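You operate a simulated robot arm through the tools that you are given. There is no shell and no other tool.

You are at the controls of a simulated robot arm. One attempt, no reset.

JOB
Test the checker box with the purple test piece.
Fine: clip of its colour to OUT first, to IN last; piece in the loop, press check, back on the yellow tray. Set down upright: what you pick out.

The check looks at the end state, three seconds after you hand in, the way a careful person would. Anything else that was tipped, shoved, dropped, spilled or broken makes it a failure.

ROBOT AND FRAMES
A 6-joint arm with a two-finger gripper, fixed in place. Base frame: the origin is on the floor under the middle of its stand, x ahead of it, y to its left, z up. Units: mm, rad, N and s.
It reaches about 1298 mm from its shoulder. Its first joint turns from -2.601 to 2.601 rad. Payload 1.57 kg.
The tool frame sits at the grasp point between the pads (the TCP): z along the fingers, y along the line on which they close. The tips reach 21 mm beyond it. The gripper opens to 70 mm; its body begins 50 mm behind the TCP.
Orientation is told as [roll, pitch, yaw] about the base's x, y, z axes, in that order, counted from this pose: with the fingers straight down and closing along the base's y, the tool's x points along the base's -x, its y along +y and its z along -z.

CONTROLS
- The arm moves only by the tool nudge_tool. Its argument "plan" is a list of rows, each a list of 3 entries, a list of its own where there are three numbers: the shift along the tool's x, y, z in units of 40 mm (1.0 is 40 mm), then the turn, a rotation vector about the tool's x, y, z in units of 8 degrees (1.0 is 8 degrees), then the opening, from 0 (shut) to 1 (fully open). In form: [[[dx, dy, dz], [ax, ay, az], grip], ...]. A call has 1 to 20 rows; each row shifts and turns the commanded pose from where the row before left it, along the tool's axes as they then stand. A call with a number of a shift or a turn outside -1 to 1 is refused whole. Rows are played at 5 a second. More than 50 mm and 0.15 rad between two rows, or a gripper value outside its range, and nothing of the call is played. A pose out of reach is approached as far as the arm can. The call stops where the force on the tool passes 90 N (or 10 N more than at its start, if that is more) or the arm is blocked; 0.2 s more then pass. Each finger travels about 103.7 mm/s and halts on what it meets, pressing with about 30 N; the grip force reading is that of the motor and also rises with nothing between the fingers. The clock runs only during rows and for 0.2 s after the last one: add rows that do not move to give the fingers time. It gives the time, the measured TCP pose, the force on the tool (base axes), the opening and the grip force at its end, in the units of the frame above (readings bear some noise), with the torque about the TCP (base axes, N m) and any sound that the robot's microphone picked up.
- Cameras (640 x 400 px; columns grow to the right, rows downward): "scene" is fixed at [219.6, 501.4, 1442.3]; the picture's right is [-0.21, -0.98, 0.00], its down [-0.52, 0.11, -0.84] and it looks along [0.83, -0.18, -0.53] (base axes); focal length 315 px, centre (320, 200). "wrist" rides on the gripper at [79, 4, -81] in the tool frame; the picture's right is [-0.05, 1.00, 0.00], its down [-0.67, -0.04, -0.74] and it looks along [-0.74, -0.04, 0.67] (tool axes); focal length 256 px, centre (320, 200). There is no depth. A picture from a camera that has moved, and an enlarged one, comes with that camera's place and axes in the base frame and with its lens.
- get_image(camera): a new picture of that camera. No time passes.
- slide_trunk(by): slides the trunk up (or, below 0, down) by that many mm; the arm rides with it, the base frame stays. It gives what a move gives, with no picture.
- inspect(camera, box): a new picture of the part [left, top, right, bottom] of that camera's present view, enlarged. No time passes.
- sign_off(): hands the job in; it is judged then, once.

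Places have to be worked out from the pictures, the camera data and where the tool is seen. Open the gripper and draw the arm clear of the work before you hand the job in, unless the task says otherwise.

The tools are called after "Request:" as a command line: name --argument value ..., lists and objects as JSON in quotes. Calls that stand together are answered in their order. nudge_tool: Moves the arm, as the interface text tells. Its arguments: {"type":"object","properties":{"plan":{"type":"array"}},"required":["plan"]} The other tools are called the same way: slide_trunk (by) moves the trunk up or down; get_image (camera) takes a picture; inspect (camera, box) takes an enlarged picture of a part of a camera's view; sign_off () hands the job in.

At the start:

```text
t: 0.0
ee_pos: [644.1, 438.6, 1179.7]
tcp_rot: [-0.001, 0.0, 0.001]
ft_force: [1.1, 0.7, -0.8]
ft_torque: [0.01, 0.02, 0.02]
width: 69.8
grip_force: 0.1
trunk travel left (down, up): [-861.0, 109.0]
```

scene: 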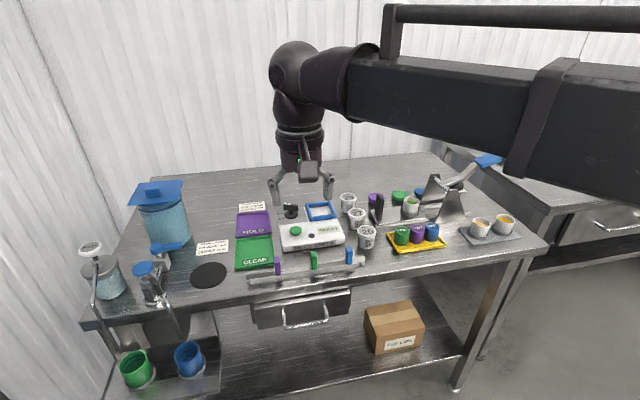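
wrist: 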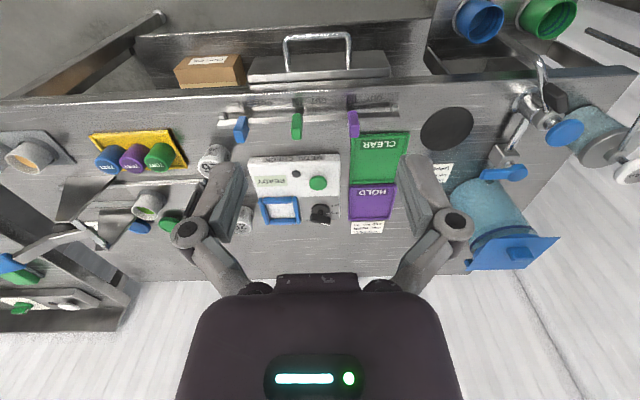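

I start by looking closely at the work area before moving anything.

Request:
inspect --camera "scene" --box '[220, 180, 380, 280]'

Request:
inspect --camera "scene" --box '[340, 160, 540, 285]'

Request:
inspect --camera "wrist" --box '[220, 90, 420, 215]'

Request:
inspect --camera "wrist" --box '[60, 100, 260, 225]'

Request:
inspect --camera "scene" --box '[180, 180, 280, 242]'

```text
4.00 times, centred on (300, 230) of scene
camera zoom: at [219.6, 501.4, 1442.3], right [-0.21, -0.98, 0.0], down [-0.52, 0.11, -0.84], along [0.83, -0.18, -0.53], focal length 1260 px, centre (400, 80)
```

zoom: 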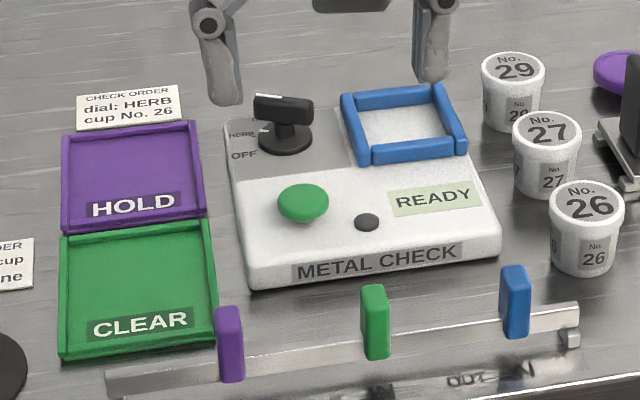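

```text
3.20 times, centred on (440, 222) of scene
camera zoom: at [219.6, 501.4, 1442.3], right [-0.21, -0.98, 0.0], down [-0.52, 0.11, -0.84], along [0.83, -0.18, -0.53], focal length 1008 px, centre (-64, 128)
```

zoom: 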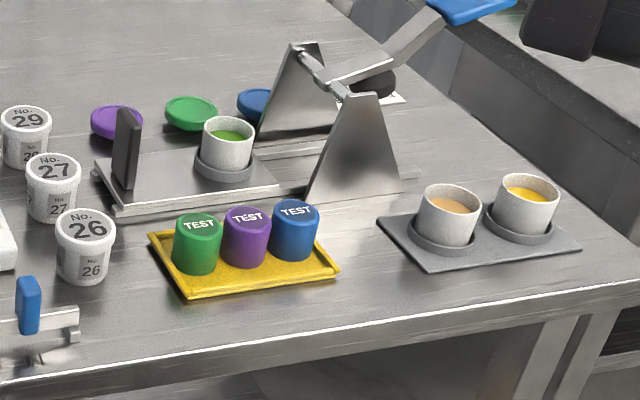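

```text
3.20 times, centred on (320, 152) of wrist
camera zoom: at [565.6, 443.1, 1260.4], right [0.05, 1.0, 0.0], down [0.67, -0.04, 0.74], along [0.74, -0.04, -0.67], focal length 819 px, centre (320, 352)
```

zoom: 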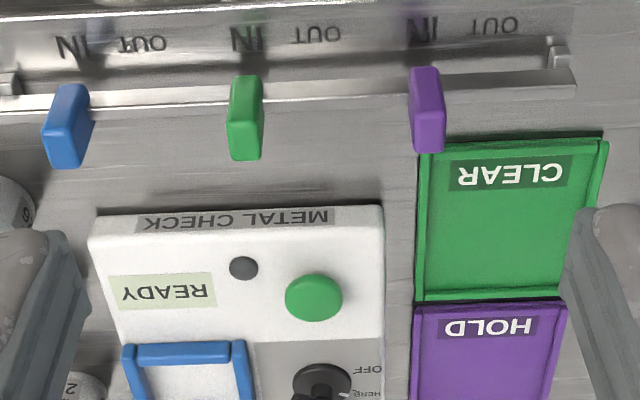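

```text
3.20 times, centred on (160, 162) of wrist
camera zoom: at [565.6, 443.1, 1260.4], right [0.05, 1.0, 0.0], down [0.67, -0.04, 0.74], along [0.74, -0.04, -0.67], focal length 819 px, centre (832, 320)
```

zoom: 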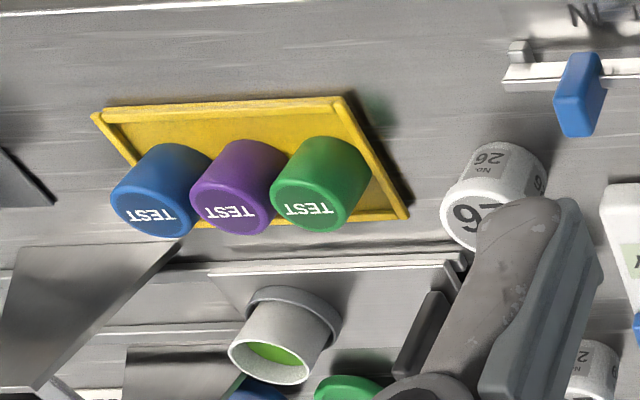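

```text
6.40 times, centred on (230, 211) of scene
camera zoom: at [219.6, 501.4, 1442.3], right [-0.21, -0.98, 0.0], down [-0.52, 0.11, -0.84], along [0.83, -0.18, -0.53], focal length 2016 px, centre (896, 130)
```

zoom: 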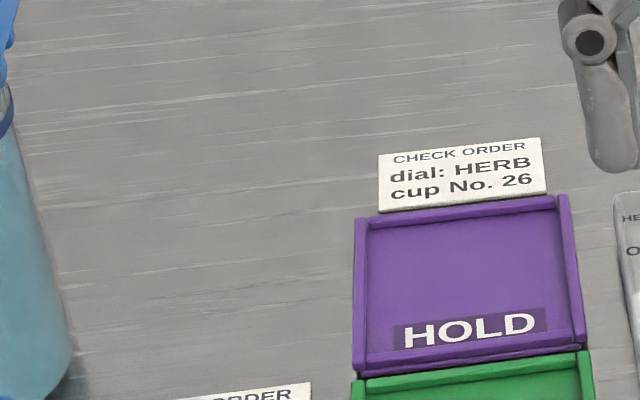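

The box shows READY and the purple clip looks to stand at its IN mark. I look closer at the dial, the rail labels, the cards and the yellow tray before planning.

Request:
inspect --camera "scene" --box '[270, 195, 350, 245]'

Request:
inspect --camera "wrist" --box '[220, 85, 400, 145]'

Request:
inspect --camera "scene" --box '[240, 240, 380, 300]'

Request:
inspect --camera "scene" --box '[180, 225, 260, 275]'

Request:
inspect --camera "scene" --box '[380, 210, 460, 260]'

Request:
inspect --camera "wrist" --box '[240, 150, 400, 250]'

```text
8.00 times, centred on (310, 220) of scene
camera zoom: at [219.6, 501.4, 1442.3], right [-0.21, -0.98, 0.0], down [-0.52, 0.11, -0.84], along [0.83, -0.18, -0.53], focal length 2520 px, centre (400, 40)
```

zoom: 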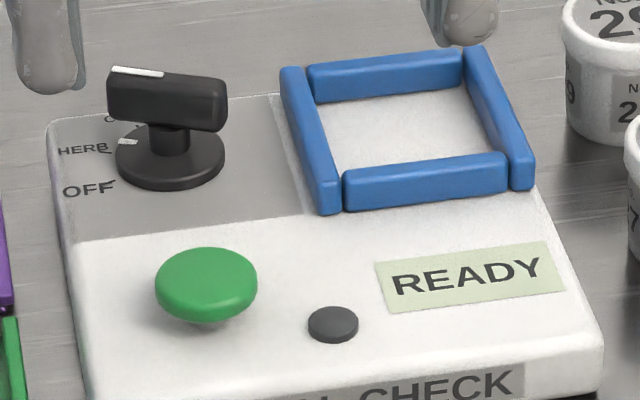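

```text
3.56 times, centred on (310, 115) of wrist
camera zoom: at [565.6, 443.1, 1260.4], right [0.05, 1.0, 0.0], down [0.67, -0.04, 0.74], along [0.74, -0.04, -0.67], focal length 910 px, centre (356, 502)
```

zoom: 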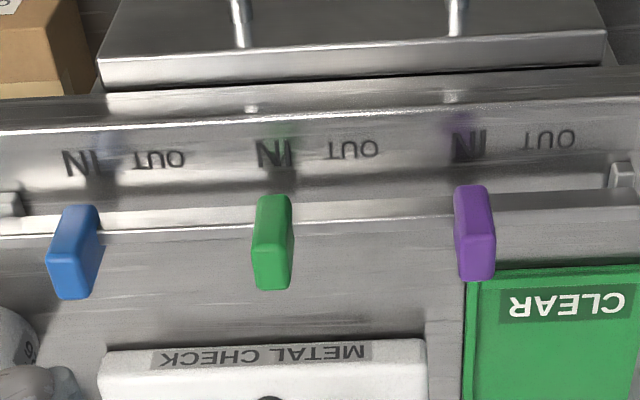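

```text
4.57 times, centred on (310, 270) of scene
camera zoom: at [219.6, 501.4, 1442.3], right [-0.21, -0.98, 0.0], down [-0.52, 0.11, -0.84], along [0.83, -0.18, -0.53], focal length 1440 px, centre (366, -120)
```

zoom: 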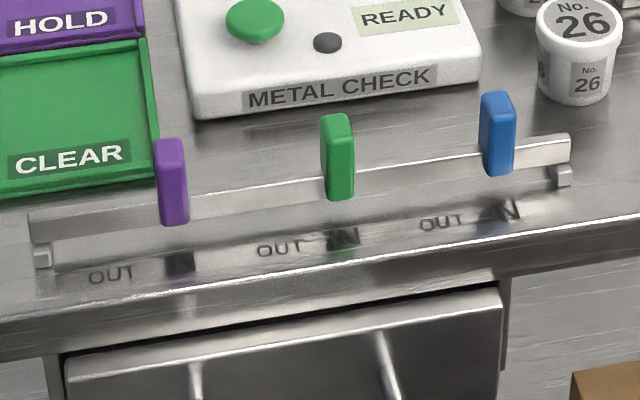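

```text
8.00 times, centred on (220, 250) of scene
camera zoom: at [219.6, 501.4, 1442.3], right [-0.21, -0.98, 0.0], down [-0.52, 0.11, -0.84], along [0.83, -0.18, -0.53], focal length 2520 px, centre (1120, -200)
```

zoom: 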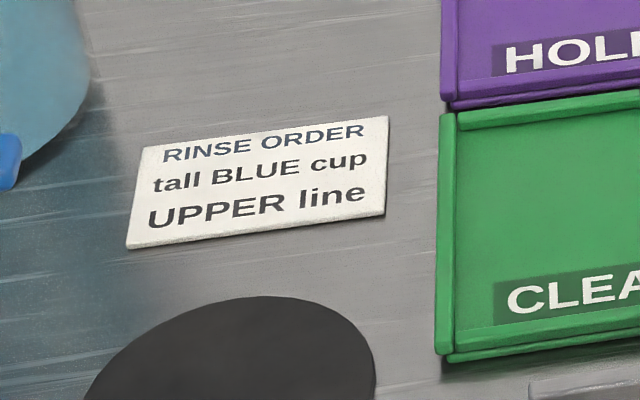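

```text
8.00 times, centred on (420, 235) of scene
camera zoom: at [219.6, 501.4, 1442.3], right [-0.21, -0.98, 0.0], down [-0.52, 0.11, -0.84], along [0.83, -0.18, -0.53], focal length 2520 px, centre (-480, -80)
```

zoom: 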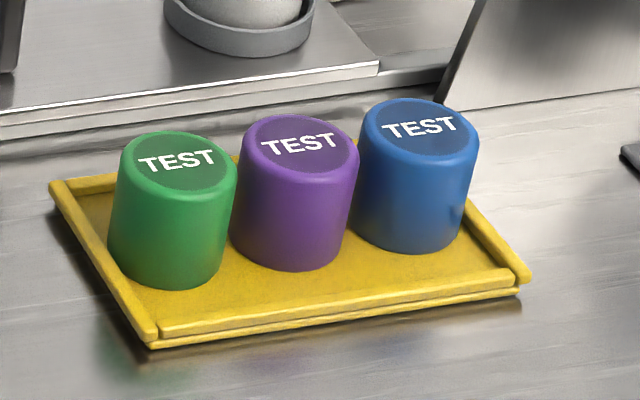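

```text
4.00 times, centred on (320, 200) of wrist
camera zoom: at [565.6, 443.1, 1260.4], right [0.05, 1.0, 0.0], down [0.67, -0.04, 0.74], along [0.74, -0.04, -0.67], focal length 1024 px, centre (320, 200)
```

zoom: 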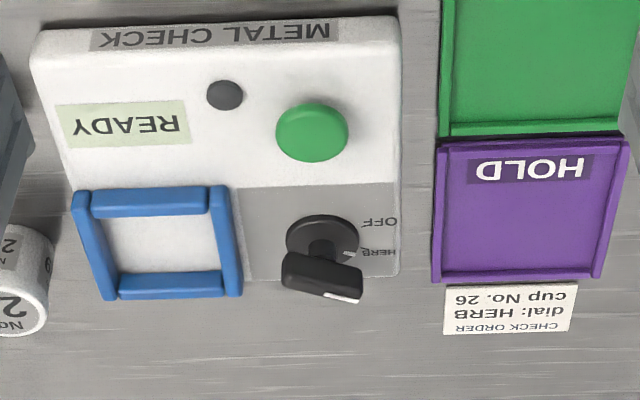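

The dial already points at HERB and the purple clip stands at IN; my rough triangulation puts the purple clip's top near [780, 482, 932] and the table near z 880. I move the gripper to about 100 mm above the clip for a better measured view.

Request:
nudge_tool --plan '[[[-0.6, 0.2, 0.5], [0, 0, 0], 1], [[-0.6, 0.2, 0.5], [0, 0, 0], 1], [[-0.6, 0.2, 0.5], [0, 0, 0], 1], [[-0.6, 0.2, 0.5], [0, 0, 0], 1], [[-0.6, 0.2, 0.5], [0, 0, 0], 1], [[0, 0, 0.5], [0, 0, 0], 1], [[0, 0, 0], [0, 0, 0], 1]]'

Request:
get_image --camera "wrist"

Request:
get_image --camera "scene"

```text
t: 1.6
ee_pos: [765.9, 477.2, 1179.5]
tcp_rot: [0.001, 0.0, 0.0]
ft_force: [0.4, 0.2, -0.3]
ft_torque: [-0.02, 0.03, -0.04]
width: 70.1
grip_force: 0.0
out of reach, approached as far as the arm can: row 1, 2, 3, 4, 5, 6
trunk travel left (down, up): [-861.0, 109.0]
```

```text
taken
camera wrist: at [687.7, 481.9, 1260.1], right [0.05, 1.0, 0.0], down [0.67, -0.04, 0.74], along [0.74, -0.04, -0.67], focal length 256 px, centre (320, 200)
```

wrist: 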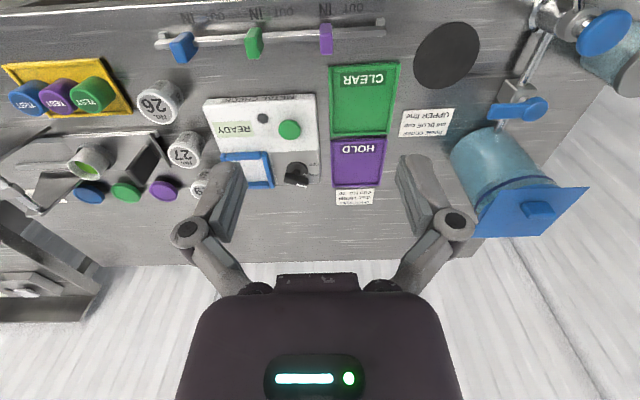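

```text
taken
```

scene: 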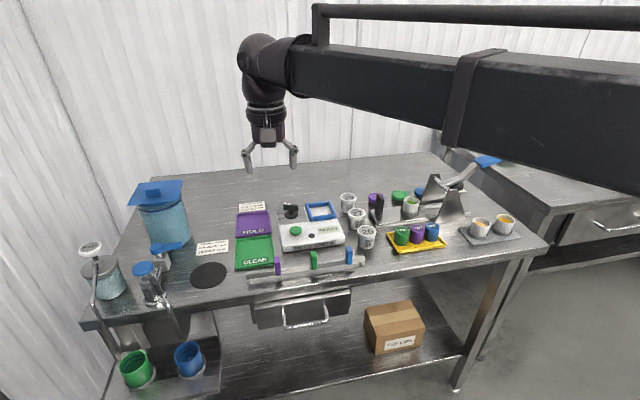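

The arm cannot go lower at this trunk height (z stayed at 1179.5), so the height must come from the trunk. Nothing tall stands under the gripper, so I lower the trunk by 130 mm.

Request:
slide_trunk --by -130

Request:
get_image --camera "wrist"

Request:
get_image --camera "scene"

```text
t: 3.2
ee_pos: [765.3, 478.0, 1050.6]
tcp_rot: [0.001, -0.001, 0.001]
ft_force: [0.5, -1.2, -0.3]
ft_torque: [0.01, 0.0, -0.02]
width: 70.1
grip_force: 0.0
trunk travel left (down, up): [-731.0, 239.0]
```

```text
taken
camera wrist: at [687.3, 481.8, 1130.4], right [0.05, 1.0, 0.0], down [0.67, -0.04, 0.74], along [0.74, -0.04, -0.67], focal length 256 px, centre (320, 200)
```

wrist: 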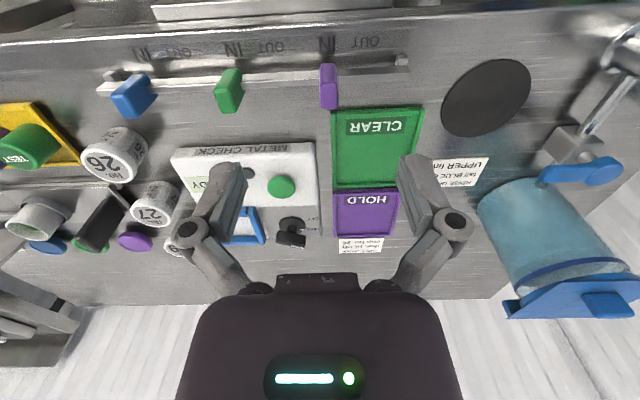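

```text
taken
```

scene: 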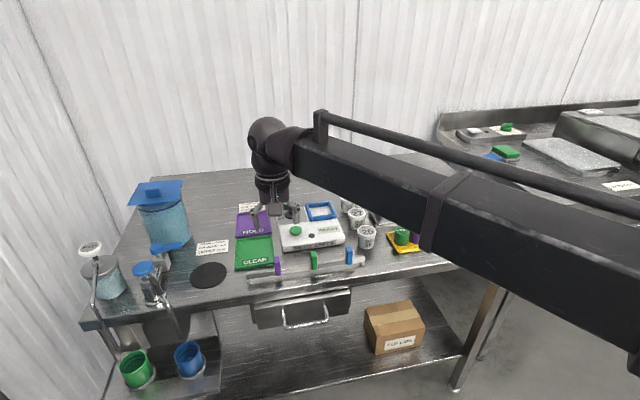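

The purple clip is almost directly under the gripper; vertical-baseline triangulation gives its top near [786, 483, 933]. I zoom in on the rail and clip to see their shape and the labels.

Request:
inspect --camera "wrist" --box '[250, 20, 410, 120]'

Request:
inspect --camera "wrist" --box '[90, 20, 250, 120]'

Request:
inspect --camera "wrist" --box '[160, 130, 360, 255]'

Request:
inspect --camera "scene" --box '[240, 240, 320, 290]'

```text
4.00 times, centred on (330, 70) of wrist
camera zoom: at [687.3, 481.8, 1130.4], right [0.05, 1.0, 0.0], down [0.67, -0.04, 0.74], along [0.74, -0.04, -0.67], focal length 1024 px, centre (280, 720)
```

zoom: 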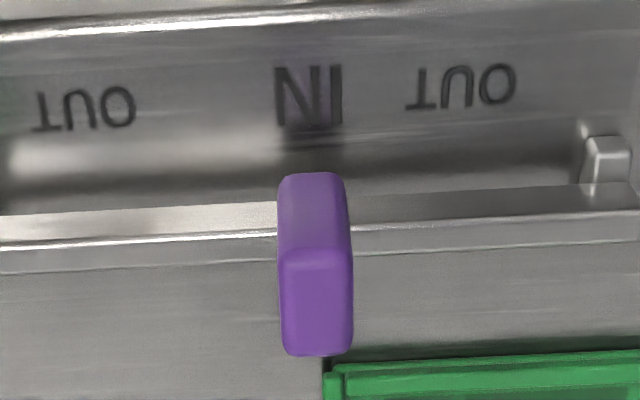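

```text
4.00 times, centred on (170, 70) of wrist
camera zoom: at [687.3, 481.8, 1130.4], right [0.05, 1.0, 0.0], down [0.67, -0.04, 0.74], along [0.74, -0.04, -0.67], focal length 1024 px, centre (920, 720)
```

zoom: 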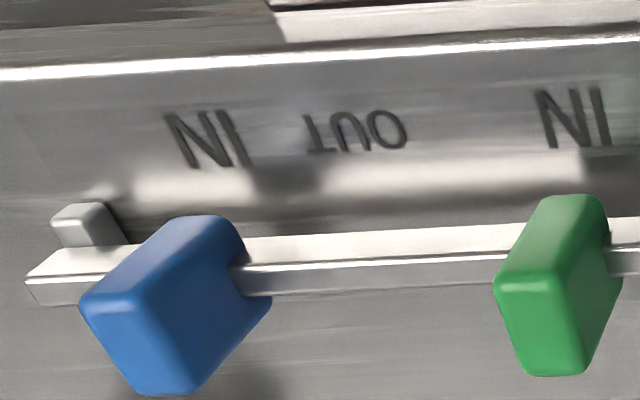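

```text
3.20 times, centred on (260, 192) of wrist
camera zoom: at [687.3, 481.8, 1130.4], right [0.05, 1.0, 0.0], down [0.67, -0.04, 0.74], along [0.74, -0.04, -0.67], focal length 819 px, centre (512, 224)
```

zoom: 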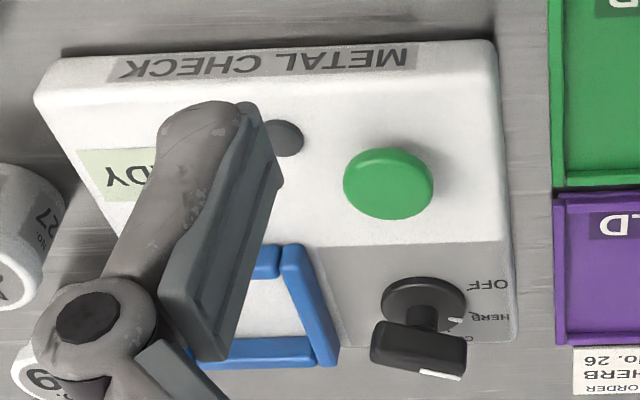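

```text
8.00 times, centred on (280, 265) of scene
camera zoom: at [219.6, 501.4, 1442.3], right [-0.21, -0.98, 0.0], down [-0.52, 0.11, -0.84], along [0.83, -0.18, -0.53], focal length 2520 px, centre (640, -320)
```

zoom: 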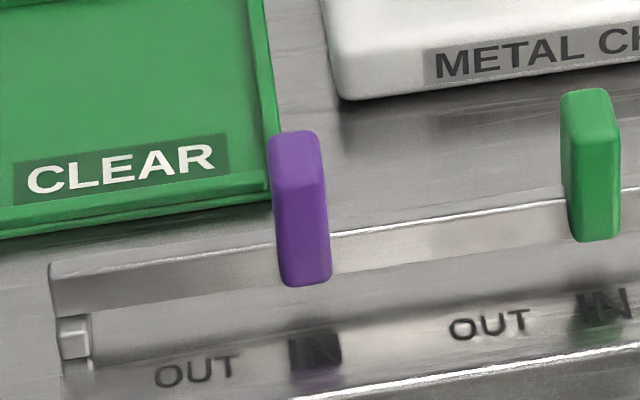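

The rail runs along y, about 16 mm tall with its top near z 910; the clip is about 14 mm wide in y and 20 mm deep in x, and OUT is about 33 mm to the +y side. Height seems to come from the trunk only, so I centre the open fingers over the clip and lower the trunk 80 mm, still above it, for a closer look.

Request:
nudge_tool --plan '[[[-0.45, 0.165, 0], [0, 0, 0], 1], [[0, 0, 0], [0, 0, 0], 1]]'

Request:
slide_trunk --by -80

Request:
get_image --camera "wrist"

Request:
inspect --camera "wrist" --box '[240, 50, 400, 150]'

Request:
get_image --camera "scene"

```text
t: 3.8
ee_pos: [782.9, 484.0, 1049.9]
tcp_rot: [0.0, 0.0, 0.0]
ft_force: [-0.2, 0.5, -0.3]
ft_torque: [-0.03, 0.0, 0.0]
width: 70.2
grip_force: 0.2
trunk travel left (down, up): [-731.0, 239.0]
```

```text
t: 5.0
ee_pos: [782.9, 483.6, 970.9]
tcp_rot: [0.0, 0.0, -0.001]
ft_force: [0.2, 1.0, 0.5]
ft_torque: [0.0, 0.02, 0.01]
width: 69.9
grip_force: 0.1
trunk travel left (down, up): [-651.0, 319.0]
```

```text
taken
camera wrist: at [705.4, 488.2, 1050.4], right [0.05, 1.0, 0.0], down [0.67, -0.04, 0.74], along [0.74, -0.04, -0.67], focal length 256 px, centre (320, 200)
```

wrist: 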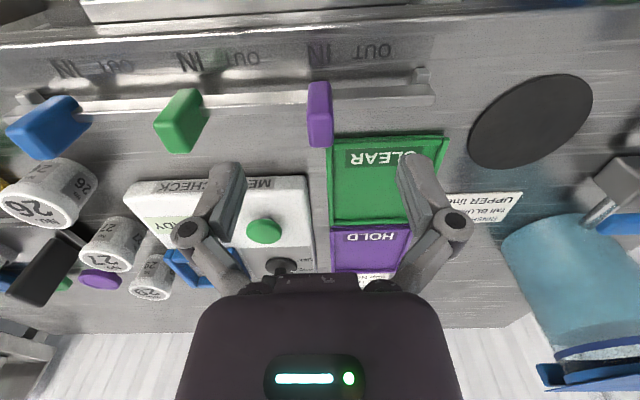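

```text
4.00 times, centred on (320, 100) of wrist
camera zoom: at [705.4, 488.2, 1050.4], right [0.05, 1.0, 0.0], down [0.67, -0.04, 0.74], along [0.74, -0.04, -0.67], focal length 1024 px, centre (320, 600)
```

zoom: 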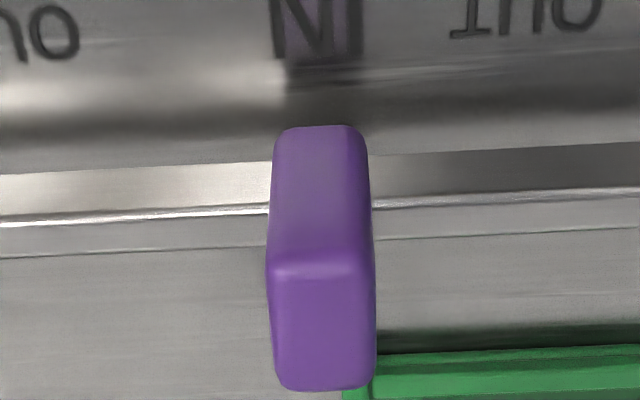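

```text
taken
```

scene: 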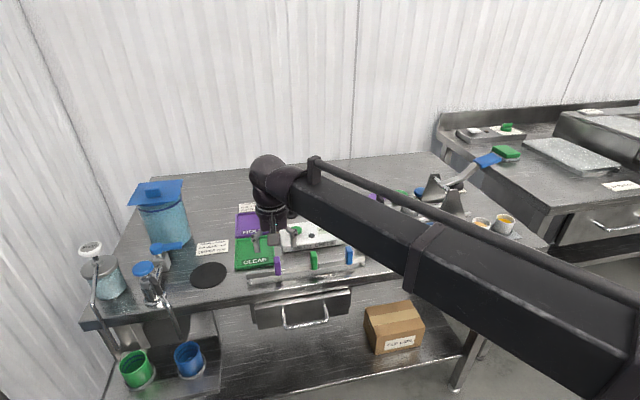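

Triangulating both views: clip top z≈932, x 772–797, y centre 484.5; rail top near z 902–908, exactly along y. I lower 40 mm so the finger tips sit around z 909, straddling the clip above the rail, and check the view.

Request:
slide_trunk --by -38

Request:
get_image --camera "wrist"

Request:
inspect --camera "wrist" --box '[220, 40, 420, 165]'

Request:
inspect --camera "scene" --box '[230, 220, 350, 295]'

```text
t: 5.8
ee_pos: [783.7, 483.1, 930.8]
tcp_rot: [0.0, -0.001, -0.001]
ft_force: [-0.5, 0.1, -0.1]
ft_torque: [0.0, -0.02, 0.01]
width: 70.2
grip_force: 0.1
trunk travel left (down, up): [-613.0, 357.0]
```

```text
taken
camera wrist: at [705.4, 488.2, 1012.4], right [0.05, 1.0, 0.0], down [0.67, -0.04, 0.74], along [0.74, -0.04, -0.67], focal length 256 px, centre (320, 200)
```

wrist: 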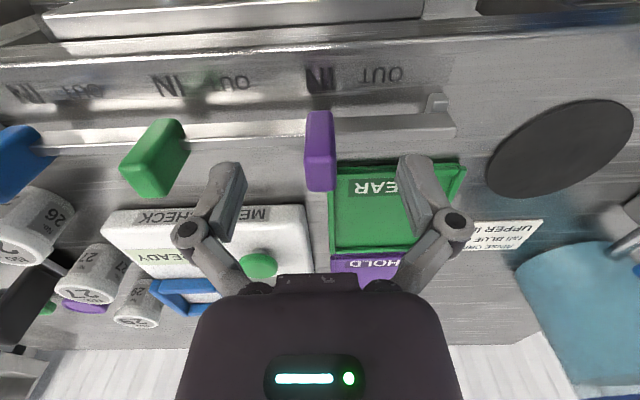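

```text
3.20 times, centred on (320, 102) of wrist
camera zoom: at [705.4, 488.2, 1012.4], right [0.05, 1.0, 0.0], down [0.67, -0.04, 0.74], along [0.74, -0.04, -0.67], focal length 819 px, centre (320, 512)
```

zoom: 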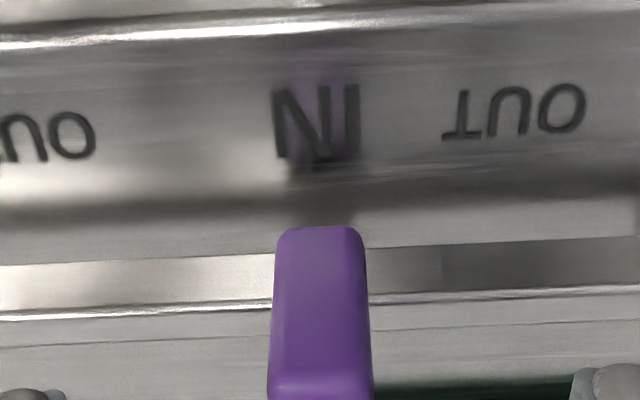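

```text
5.33 times, centred on (290, 258) of scene
camera zoom: at [219.6, 501.4, 1442.3], right [-0.21, -0.98, 0.0], down [-0.52, 0.11, -0.84], along [0.83, -0.18, -0.53], focal length 1680 px, centre (480, -107)
```

zoom: 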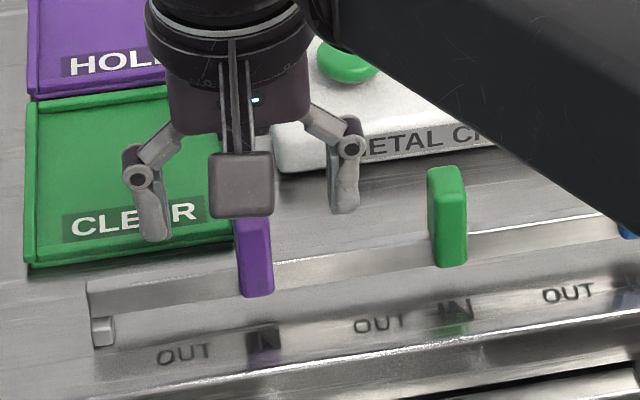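

The fingers straddle the clip symmetrically with the tips above the rail; labels put IN at y≈484 and OUT at y≈517.6 (33.5 mm apart). I close on the clip.

Request:
nudge_tool --plan '[[[0, 0, 0], [0, 0, 0], 0.4], [[0, 0, 0], [0, 0, 0], 0.25], [[0, 0, 0], [0, 0, 0], 0.1], [[0, 0, 0], [0, 0, 0], 0.1], [[0, 0, 0], [0, 0, 0], 0.1]]'

Request:
inspect --camera "wrist" --box '[220, 40, 420, 165]'

```text
t: 7.0
ee_pos: [783.6, 482.5, 931.9]
tcp_rot: [-0.001, -0.001, -0.001]
ft_force: [-0.1, 0.2, 2.9]
ft_torque: [0.04, -0.05, 0.01]
width: 16.0
grip_force: 32.0
trunk travel left (down, up): [-613.0, 357.0]
```

```text
3.20 times, centred on (320, 102) of wrist
camera zoom: at [705.4, 488.2, 1012.5], right [0.05, 1.0, 0.0], down [0.67, -0.04, 0.75], along [0.74, -0.04, -0.67], focal length 819 px, centre (320, 512)
```

zoom: 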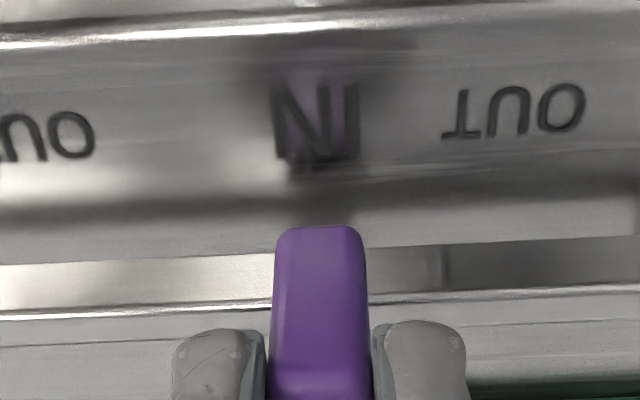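

The clip is held (16 mm, 32 N). I slide it along +y in small steps toward OUT, watching the force.

Request:
nudge_tool --plan '[[[0, 0.1, 0], [0, 0, 0], 0.1], [[0, 0.1, 0], [0, 0, 0], 0.1], [[0, 0.1, 0], [0, 0, 0], 0.1], [[0, 0.1, 0], [0, 0, 0], 0.1]]'

Request:
inspect --camera "wrist" --box '[220, 40, 420, 165]'

```text
t: 8.0
ee_pos: [783.6, 499.1, 931.2]
tcp_rot: [0.0, 0.001, 0.0]
ft_force: [-6.5, -0.1, -3.4]
ft_torque: [-0.03, -0.76, 0.01]
width: 15.9
grip_force: 32.7
trunk travel left (down, up): [-613.0, 357.0]
```

```text
3.20 times, centred on (320, 102) of wrist
camera zoom: at [705.4, 504.1, 1012.6], right [0.05, 1.0, 0.0], down [0.67, -0.04, 0.74], along [0.74, -0.04, -0.67], focal length 819 px, centre (320, 512)
```

zoom: 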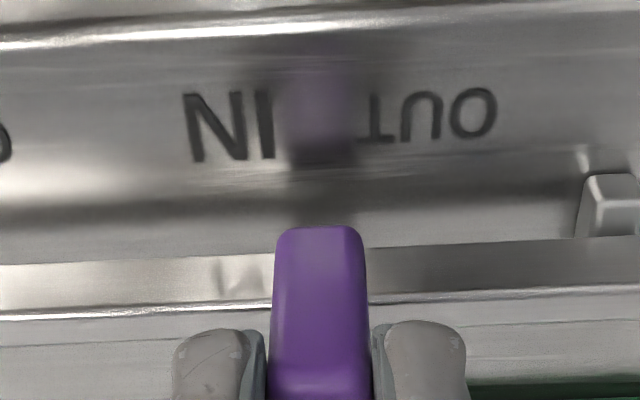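

The clip slides with the gripper (halfway now). I continue 17.5 mm more to the OUT mark.

Request:
nudge_tool --plan '[[[0, 0.11, 0], [0, 0, 0], 0.1], [[0, 0.11, 0], [0, 0, 0], 0.1], [[0, 0.11, 0], [0, 0, 0], 0.1], [[0, 0.11, 0], [0, 0, 0], 0.1], [[0, 0, 0], [0, 0, 0], 0.1]]'

Request:
inspect --camera "wrist" --box '[220, 40, 420, 165]'

Request:
inspect --camera "scene" --box '[230, 220, 350, 295]'

```text
t: 9.2
ee_pos: [783.5, 516.6, 933.0]
tcp_rot: [0.001, -0.001, 0.001]
ft_force: [1.0, 0.2, 3.5]
ft_torque: [0.04, 0.93, 0.04]
width: 15.9
grip_force: 31.7
trunk travel left (down, up): [-613.0, 357.0]
```

```text
3.20 times, centred on (320, 102) of wrist
camera zoom: at [705.4, 522.2, 1012.5], right [0.05, 1.0, 0.0], down [0.67, -0.04, 0.75], along [0.74, -0.04, -0.67], focal length 819 px, centre (320, 512)
```

zoom: 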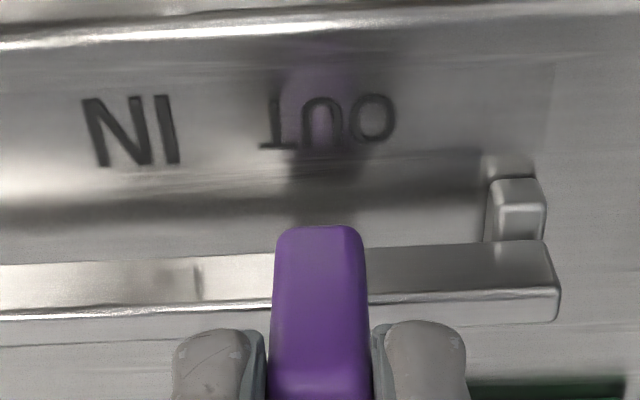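

```text
5.33 times, centred on (290, 258) of scene
camera zoom: at [219.6, 501.4, 1442.3], right [-0.21, -0.98, 0.0], down [-0.52, 0.11, -0.84], along [0.83, -0.18, -0.53], focal length 1680 px, centre (480, -107)
```

zoom: 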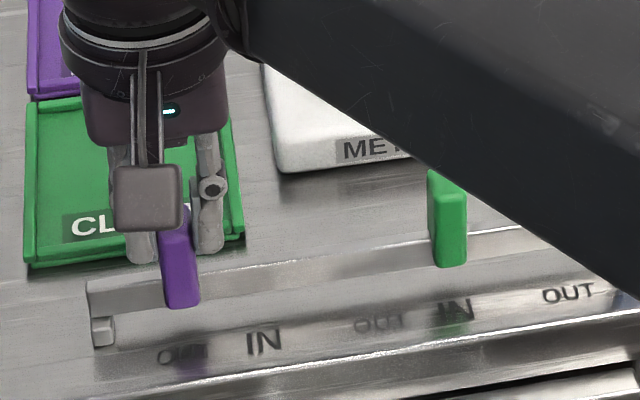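

The clip is nearly on OUT; from the label shift per mm the marks are really about 36.4 mm apart, so I add 2.2 mm.

Request:
nudge_tool --plan '[[[0, 0.055, 0], [0, 0, 0], 0.1], [[0, 0, 0], [0, 0, 0], 0.1]]'

Request:
inspect --camera "wrist" --box '[220, 40, 420, 165]'

```text
t: 9.8
ee_pos: [783.7, 518.5, 932.4]
tcp_rot: [0.0, -0.002, 0.001]
ft_force: [2.9, -0.6, 4.5]
ft_torque: [-0.02, 0.58, -0.03]
width: 15.9
grip_force: 32.2
trunk travel left (down, up): [-613.0, 357.0]
```

```text
3.20 times, centred on (320, 102) of wrist
camera zoom: at [705.3, 524.0, 1012.5], right [0.05, 1.0, 0.0], down [0.67, -0.04, 0.75], along [0.74, -0.04, -0.67], focal length 819 px, centre (320, 512)
```

zoom: 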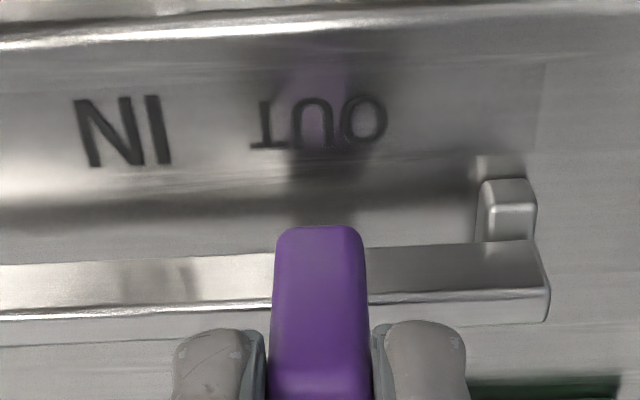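

The clip now sits centred on OUT. I open the fingers and raise the trunk clear.

Request:
nudge_tool --plan '[[[0, 0, 0], [0, 0, 0], 0.4], [[0, 0, 0], [0, 0, 0], 0.7], [[0, 0, 0], [0, 0, 0], 0.7]]'

Request:
slide_trunk --by 110

Request:
get_image --camera "wrist"

Request:
inspect --camera "scene" --box '[230, 200, 390, 300]'

```text
t: 10.6
ee_pos: [782.3, 519.5, 932.7]
tcp_rot: [0.001, 0.001, 0.0]
ft_force: [0.7, 0.5, 0.2]
ft_torque: [-0.04, -0.02, -0.02]
width: 48.7
grip_force: 0.1
trunk travel left (down, up): [-613.0, 357.0]
```

```text
t: 12.0
ee_pos: [783.1, 520.1, 1041.5]
tcp_rot: [0.0, -0.001, 0.002]
ft_force: [0.0, 0.6, -0.8]
ft_torque: [-0.04, 0.0, 0.03]
width: 48.8
grip_force: 0.1
trunk travel left (down, up): [-723.0, 247.0]
```

```text
taken
camera wrist: at [705.2, 524.2, 1122.2], right [0.05, 1.0, 0.0], down [0.67, -0.04, 0.74], along [0.74, -0.04, -0.67], focal length 256 px, centre (320, 200)
```

wrist: 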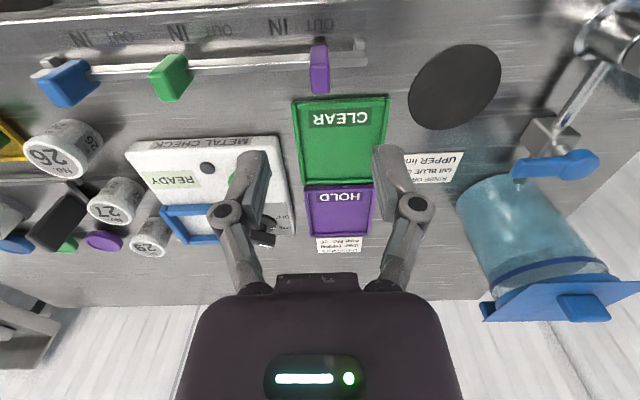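

```text
4.00 times, centred on (310, 250) of scene
camera zoom: at [219.6, 501.4, 1442.3], right [-0.21, -0.98, 0.0], down [-0.52, 0.11, -0.84], along [0.83, -0.18, -0.53], focal length 1260 px, centre (360, 0)
```

zoom: 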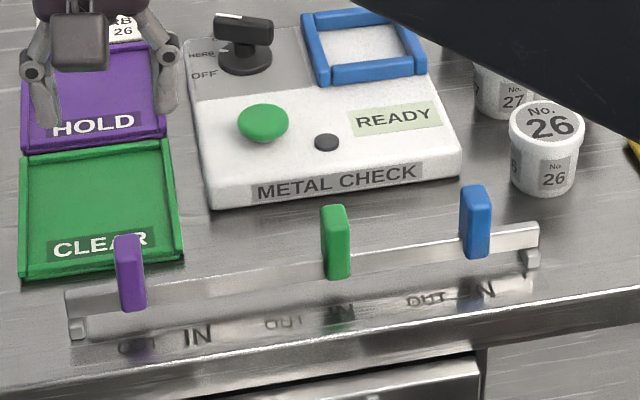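

The purple clip stands at OUT and the gripper is clear. I estimate the purple piece near [842, 91], with only about 5 mm between neighbours, so I will grip it closing along x; first I travel over the yellow tray at this safe height.

Request:
nudge_tool --plan '[[[0, -0.9, 0], [0, 0, 0], 1], [[0, -0.9, 0], [0, 0, 0], 1], [[0, -0.9, 0], [0, 0, 0], 1], [[0, -0.9, 0], [0, 0, 0], 1], [[0, -0.9, 0], [0, 0, 0], 1], [[0, -0.9, 0], [0, 0, 0], 1], [[0, -0.9, 0], [0, 0, 0], 1], [[0, -0.9, 0], [0, 0, 0], 1], [[-0.2, -0.9, 0], [0, 0, 0], 1], [[-0.2, -0.9, 0], [0, 0, 0], 1], [[-0.2, -0.9, 0], [0, 0, 0], 1], [[0, 0, 0], [0, 0, 0], 1]]'

Request:
get_image --camera "wrist"

Request:
get_image --camera "scene"

Request:
inspect --camera "wrist" --box '[220, 40, 420, 165]'

```text
t: 14.6
ee_pos: [807.3, 123.4, 1043.4]
tcp_rot: [0.001, -0.001, 0.0]
ft_force: [0.7, 0.0, 0.6]
ft_torque: [0.03, -0.01, -0.01]
width: 69.9
grip_force: 0.1
trunk travel left (down, up): [-723.0, 247.0]
```

```text
taken
camera wrist: at [728.8, 127.5, 1122.4], right [0.05, 1.0, 0.0], down [0.67, -0.04, 0.74], along [0.74, -0.04, -0.67], focal length 256 px, centre (320, 200)
```

wrist: 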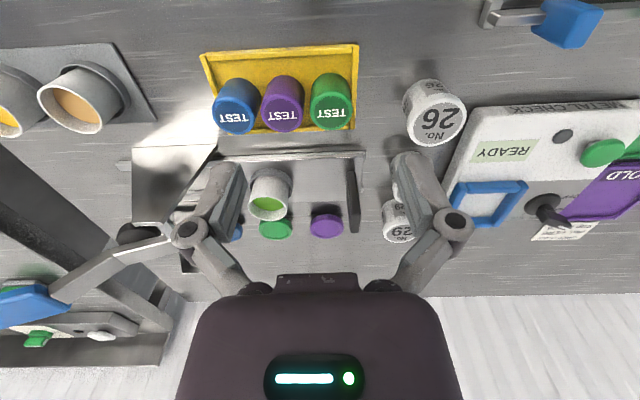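

```text
taken
```

scene: 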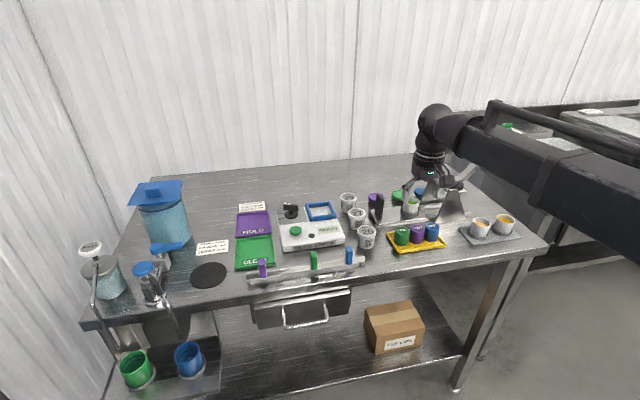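

```text
3.20 times, centred on (320, 102) of wrist
camera zoom: at [728.8, 127.5, 1122.4], right [0.05, 1.0, 0.0], down [0.67, -0.04, 0.74], along [0.74, -0.04, -0.67], focal length 819 px, centre (320, 512)
```

zoom: 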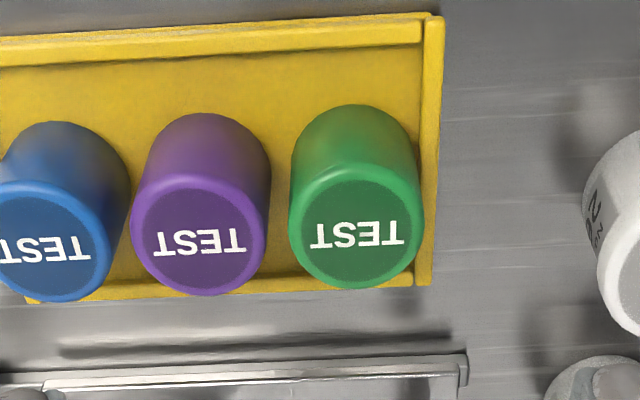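

The purple piece is about 39 mm wide near [848, 86], top around z 905; the two stands of the press are well behind and to the right. I centre over it and turn the tool 90° about its axis so the fingers close along x.

Request:
nudge_tool --plan '[[[-1.0, 0, 0], [0, 0, 0], 1], [[0, -0.94, 0], [0, 0, 0], 1], [[0, 0, 0], [0, 0, 0.9375], 1], [[0, 0, 0], [0, 0, 0.9375], 1], [[0, 0, 0], [0, 0, 0.9375], 1], [[0, 0, 0], [0, 0, 0.9375], 1], [[0, 0, 0], [0, 0, 0.9375], 1], [[0, 0, 0], [0, 0, 0.9375], 1], [[0, 0, 0], [0, 0, 0.9375], 1], [[0, 0, 0], [0, 0, 0.9375], 1], [[0, 0, 0], [0, 0, 0.9375], 1], [[0, 0, 0], [0, 0, 0.9375], 1], [[0, 0, 0], [0, 0, 0.9375], 1], [[0, 0, 0], [0, 0, 0.9375], 1], [[0, 0, 0], [0, 0, 0], 1]]'

Request:
get_image --camera "wrist"

Request:
get_image --camera "scene"

```text
t: 17.8
ee_pos: [848.1, 85.4, 1042.2]
tcp_rot: [-0.002, 0.0, -1.573]
ft_force: [-0.1, 0.5, -0.7]
ft_torque: [0.0, -0.02, 0.0]
width: 70.1
grip_force: 0.1
trunk travel left (down, up): [-723.0, 247.0]
```

```text
taken
camera wrist: at [852.7, 165.5, 1122.3], right [1.0, -0.06, 0.0], down [-0.04, -0.67, 0.74], along [-0.04, -0.74, -0.67], focal length 256 px, centre (320, 200)
```

wrist: 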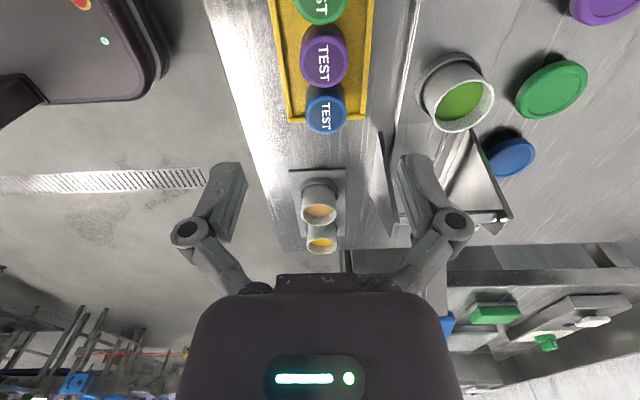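

```text
taken
```

scene: 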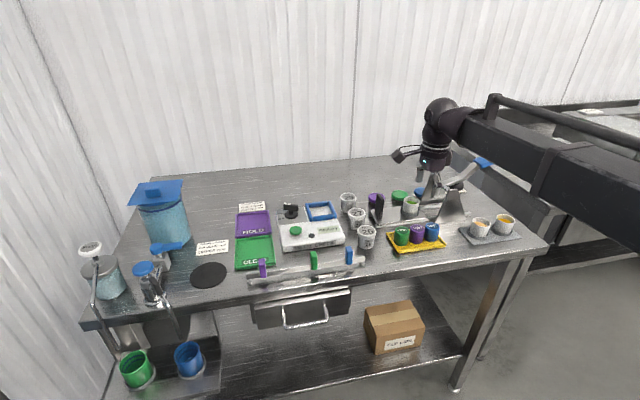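

The turn worked; fingers now close along x. I zoom on the purple piece to fix its centre and height.

Request:
inspect --camera "wrist" --box '[240, 0, 400, 140]'

Request:
inspect --camera "scene" --box '[370, 180, 530, 280]'

```text
2.86 times, centred on (320, 70) of wrist
camera zoom: at [852.7, 165.5, 1122.3], right [1.0, -0.06, 0.0], down [-0.04, -0.67, 0.74], along [-0.04, -0.74, -0.67], focal length 731 px, centre (320, 571)
```

zoom: 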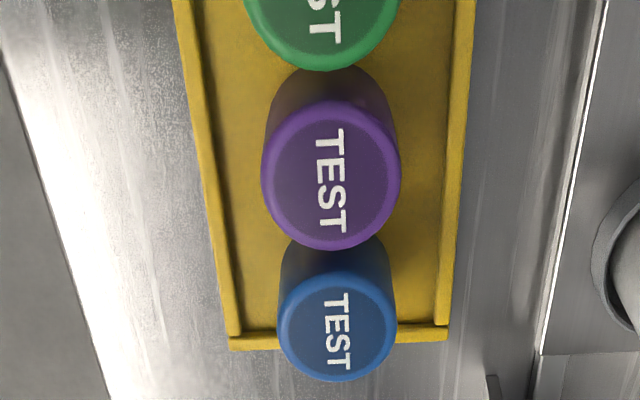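

```text
4.00 times, centred on (450, 230) of scene
camera zoom: at [219.6, 501.4, 1442.3], right [-0.21, -0.98, 0.0], down [-0.52, 0.11, -0.84], along [0.83, -0.18, -0.53], focal length 1260 px, centre (-200, 80)
```

zoom: 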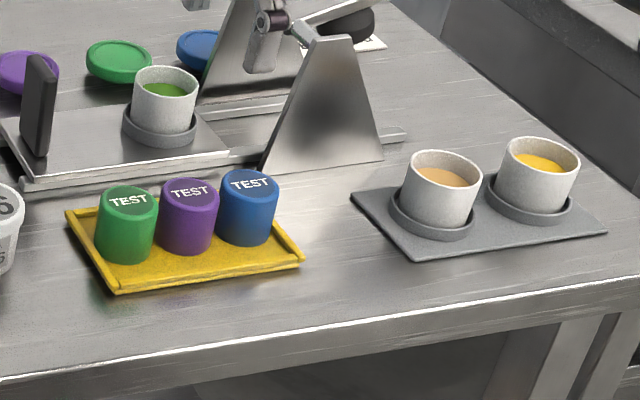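

Two views agree on the purple piece: centre about [852, 86], top z≈900, diameter 40 mm. I shift 3.3 mm in +x and lower 80 mm, then recheck.

Request:
nudge_tool --plan '[[[0, 0.082, 0], [0, 0, 0], 1], [[0, 0, 0], [0, 0, 0], 1]]'

Request:
slide_trunk --by -80

Request:
get_image --camera "wrist"

Request:
inspect --camera "wrist" --box '[220, 40, 420, 180]'

Request:
get_image --camera "scene"

```text
t: 18.4
ee_pos: [849.9, 85.6, 1040.9]
tcp_rot: [-0.001, 0.002, -1.57]
ft_force: [-0.3, 0.2, -0.9]
ft_torque: [-0.01, 0.0, 0.0]
width: 70.0
grip_force: 0.1
trunk travel left (down, up): [-723.0, 247.0]
```

```text
t: 19.6
ee_pos: [850.2, 86.1, 961.3]
tcp_rot: [0.001, 0.0, -1.571]
ft_force: [-0.1, -0.1, 0.0]
ft_torque: [0.01, 0.0, -0.03]
width: 70.0
grip_force: 0.2
trunk travel left (down, up): [-643.0, 327.0]
```

```text
taken
camera wrist: at [855.9, 165.2, 1042.4], right [1.0, -0.05, 0.0], down [-0.04, -0.67, 0.74], along [-0.04, -0.74, -0.67], focal length 256 px, centre (320, 200)
```

wrist: 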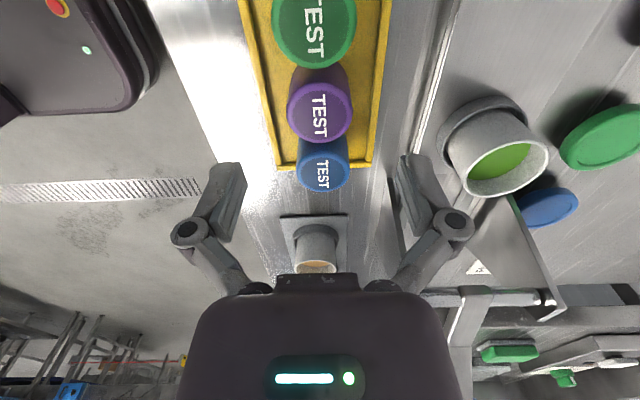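

```text
2.86 times, centred on (320, 110) of wrist
camera zoom: at [855.9, 165.2, 1042.4], right [1.0, -0.05, 0.0], down [-0.04, -0.67, 0.74], along [-0.04, -0.74, -0.67], focal length 731 px, centre (320, 457)
```

zoom: 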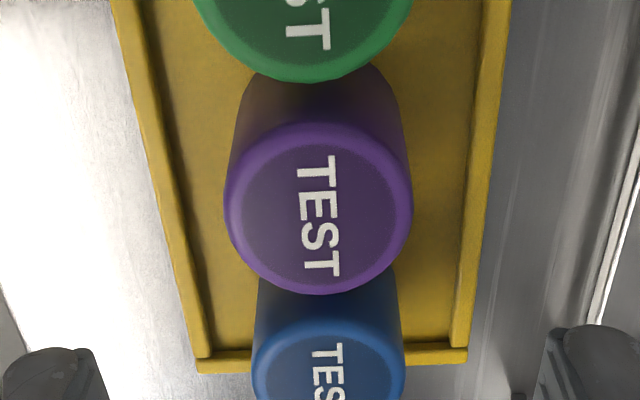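

```text
taken
```

scene: 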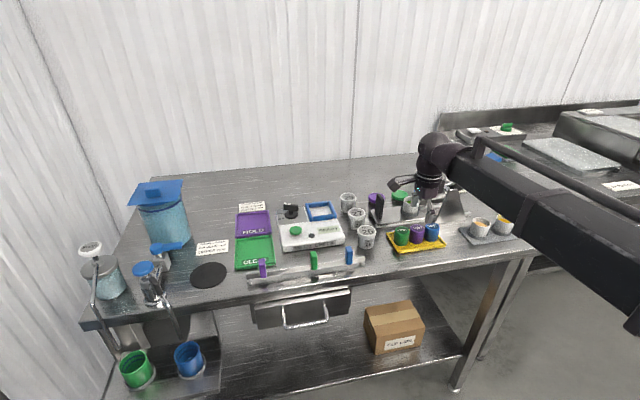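

The piece top is at z≈900 and centred at [851.5, 86], right under the TCP. I lower 59 mm so the tips end around z 881, well above the tray rim.

Request:
slide_trunk --by -59

Request:
get_image --camera "wrist"

Request:
inspect --camera "scene" --box '[360, 150, 520, 250]'

```text
t: 20.6
ee_pos: [850.6, 85.0, 902.9]
tcp_rot: [0.0, -0.001, -1.571]
ft_force: [-0.8, -0.2, 0.1]
ft_torque: [0.02, 0.01, -0.03]
width: 69.9
grip_force: 0.0
trunk travel left (down, up): [-584.0, 386.0]
```

```text
taken
camera wrist: at [855.8, 165.2, 983.4], right [1.0, -0.05, 0.0], down [-0.04, -0.67, 0.74], along [-0.04, -0.74, -0.67], focal length 256 px, centre (320, 200)
```

wrist: 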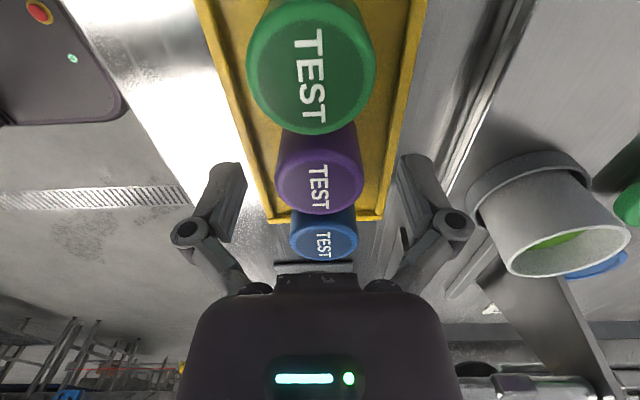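

```text
4.00 times, centred on (440, 200) of scene
camera zoom: at [219.6, 501.4, 1442.3], right [-0.21, -0.98, 0.0], down [-0.52, 0.11, -0.84], along [0.83, -0.18, -0.53], focal length 1260 px, centre (-160, 200)
```

zoom: 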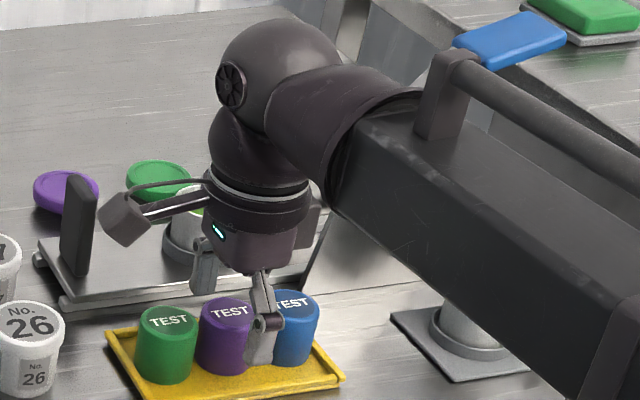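

The fingers straddle the purple piece symmetrically, with no contact force. I close gently in steps on the 40 mm piece.

Request:
nudge_tool --plan '[[[0, 0, 0], [0, 0, 0], 0.75], [[0, 0, 0], [0, 0, 0], 0.62], [[0, 0, 0], [0, 0, 0], 0.5], [[0, 0, 0], [0, 0, 0], 0.3], [[0, 0, 0], [0, 0, 0], 0.3]]'

Request:
get_image --camera "wrist"

Request:
inspect --camera "scene" --box '[370, 190, 470, 260]'

```text
t: 21.8
ee_pos: [849.5, 85.3, 903.8]
tcp_rot: [0.0, 0.0, -1.572]
ft_force: [1.1, 1.0, 2.3]
ft_torque: [-0.03, 0.05, -0.02]
width: 38.7
grip_force: 30.4
trunk travel left (down, up): [-584.0, 386.0]
```

```text
taken
camera wrist: at [855.8, 165.3, 983.5], right [1.0, -0.05, 0.0], down [-0.04, -0.67, 0.74], along [-0.04, -0.74, -0.67], focal length 256 px, centre (320, 200)
```

wrist: 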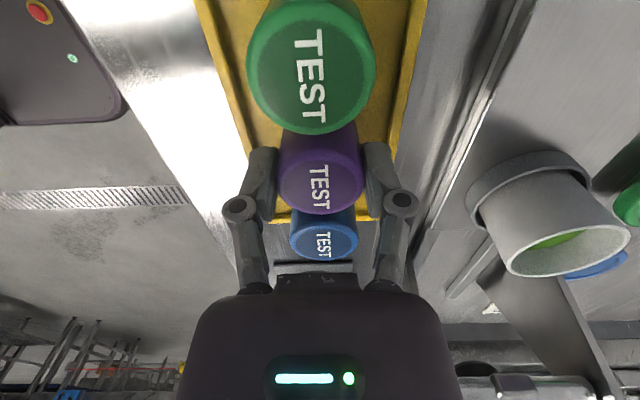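

```text
5.71 times, centred on (420, 225) of scene
camera zoom: at [219.6, 501.4, 1442.3], right [-0.21, -0.98, 0.0], down [-0.52, 0.11, -0.84], along [0.83, -0.18, -0.53], focal length 1800 px, centre (-251, 57)
```

zoom: 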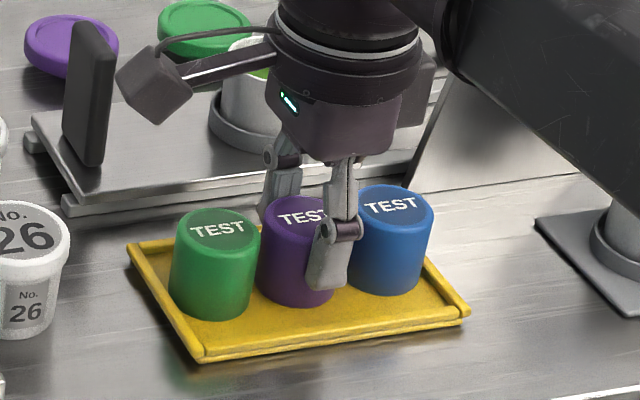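

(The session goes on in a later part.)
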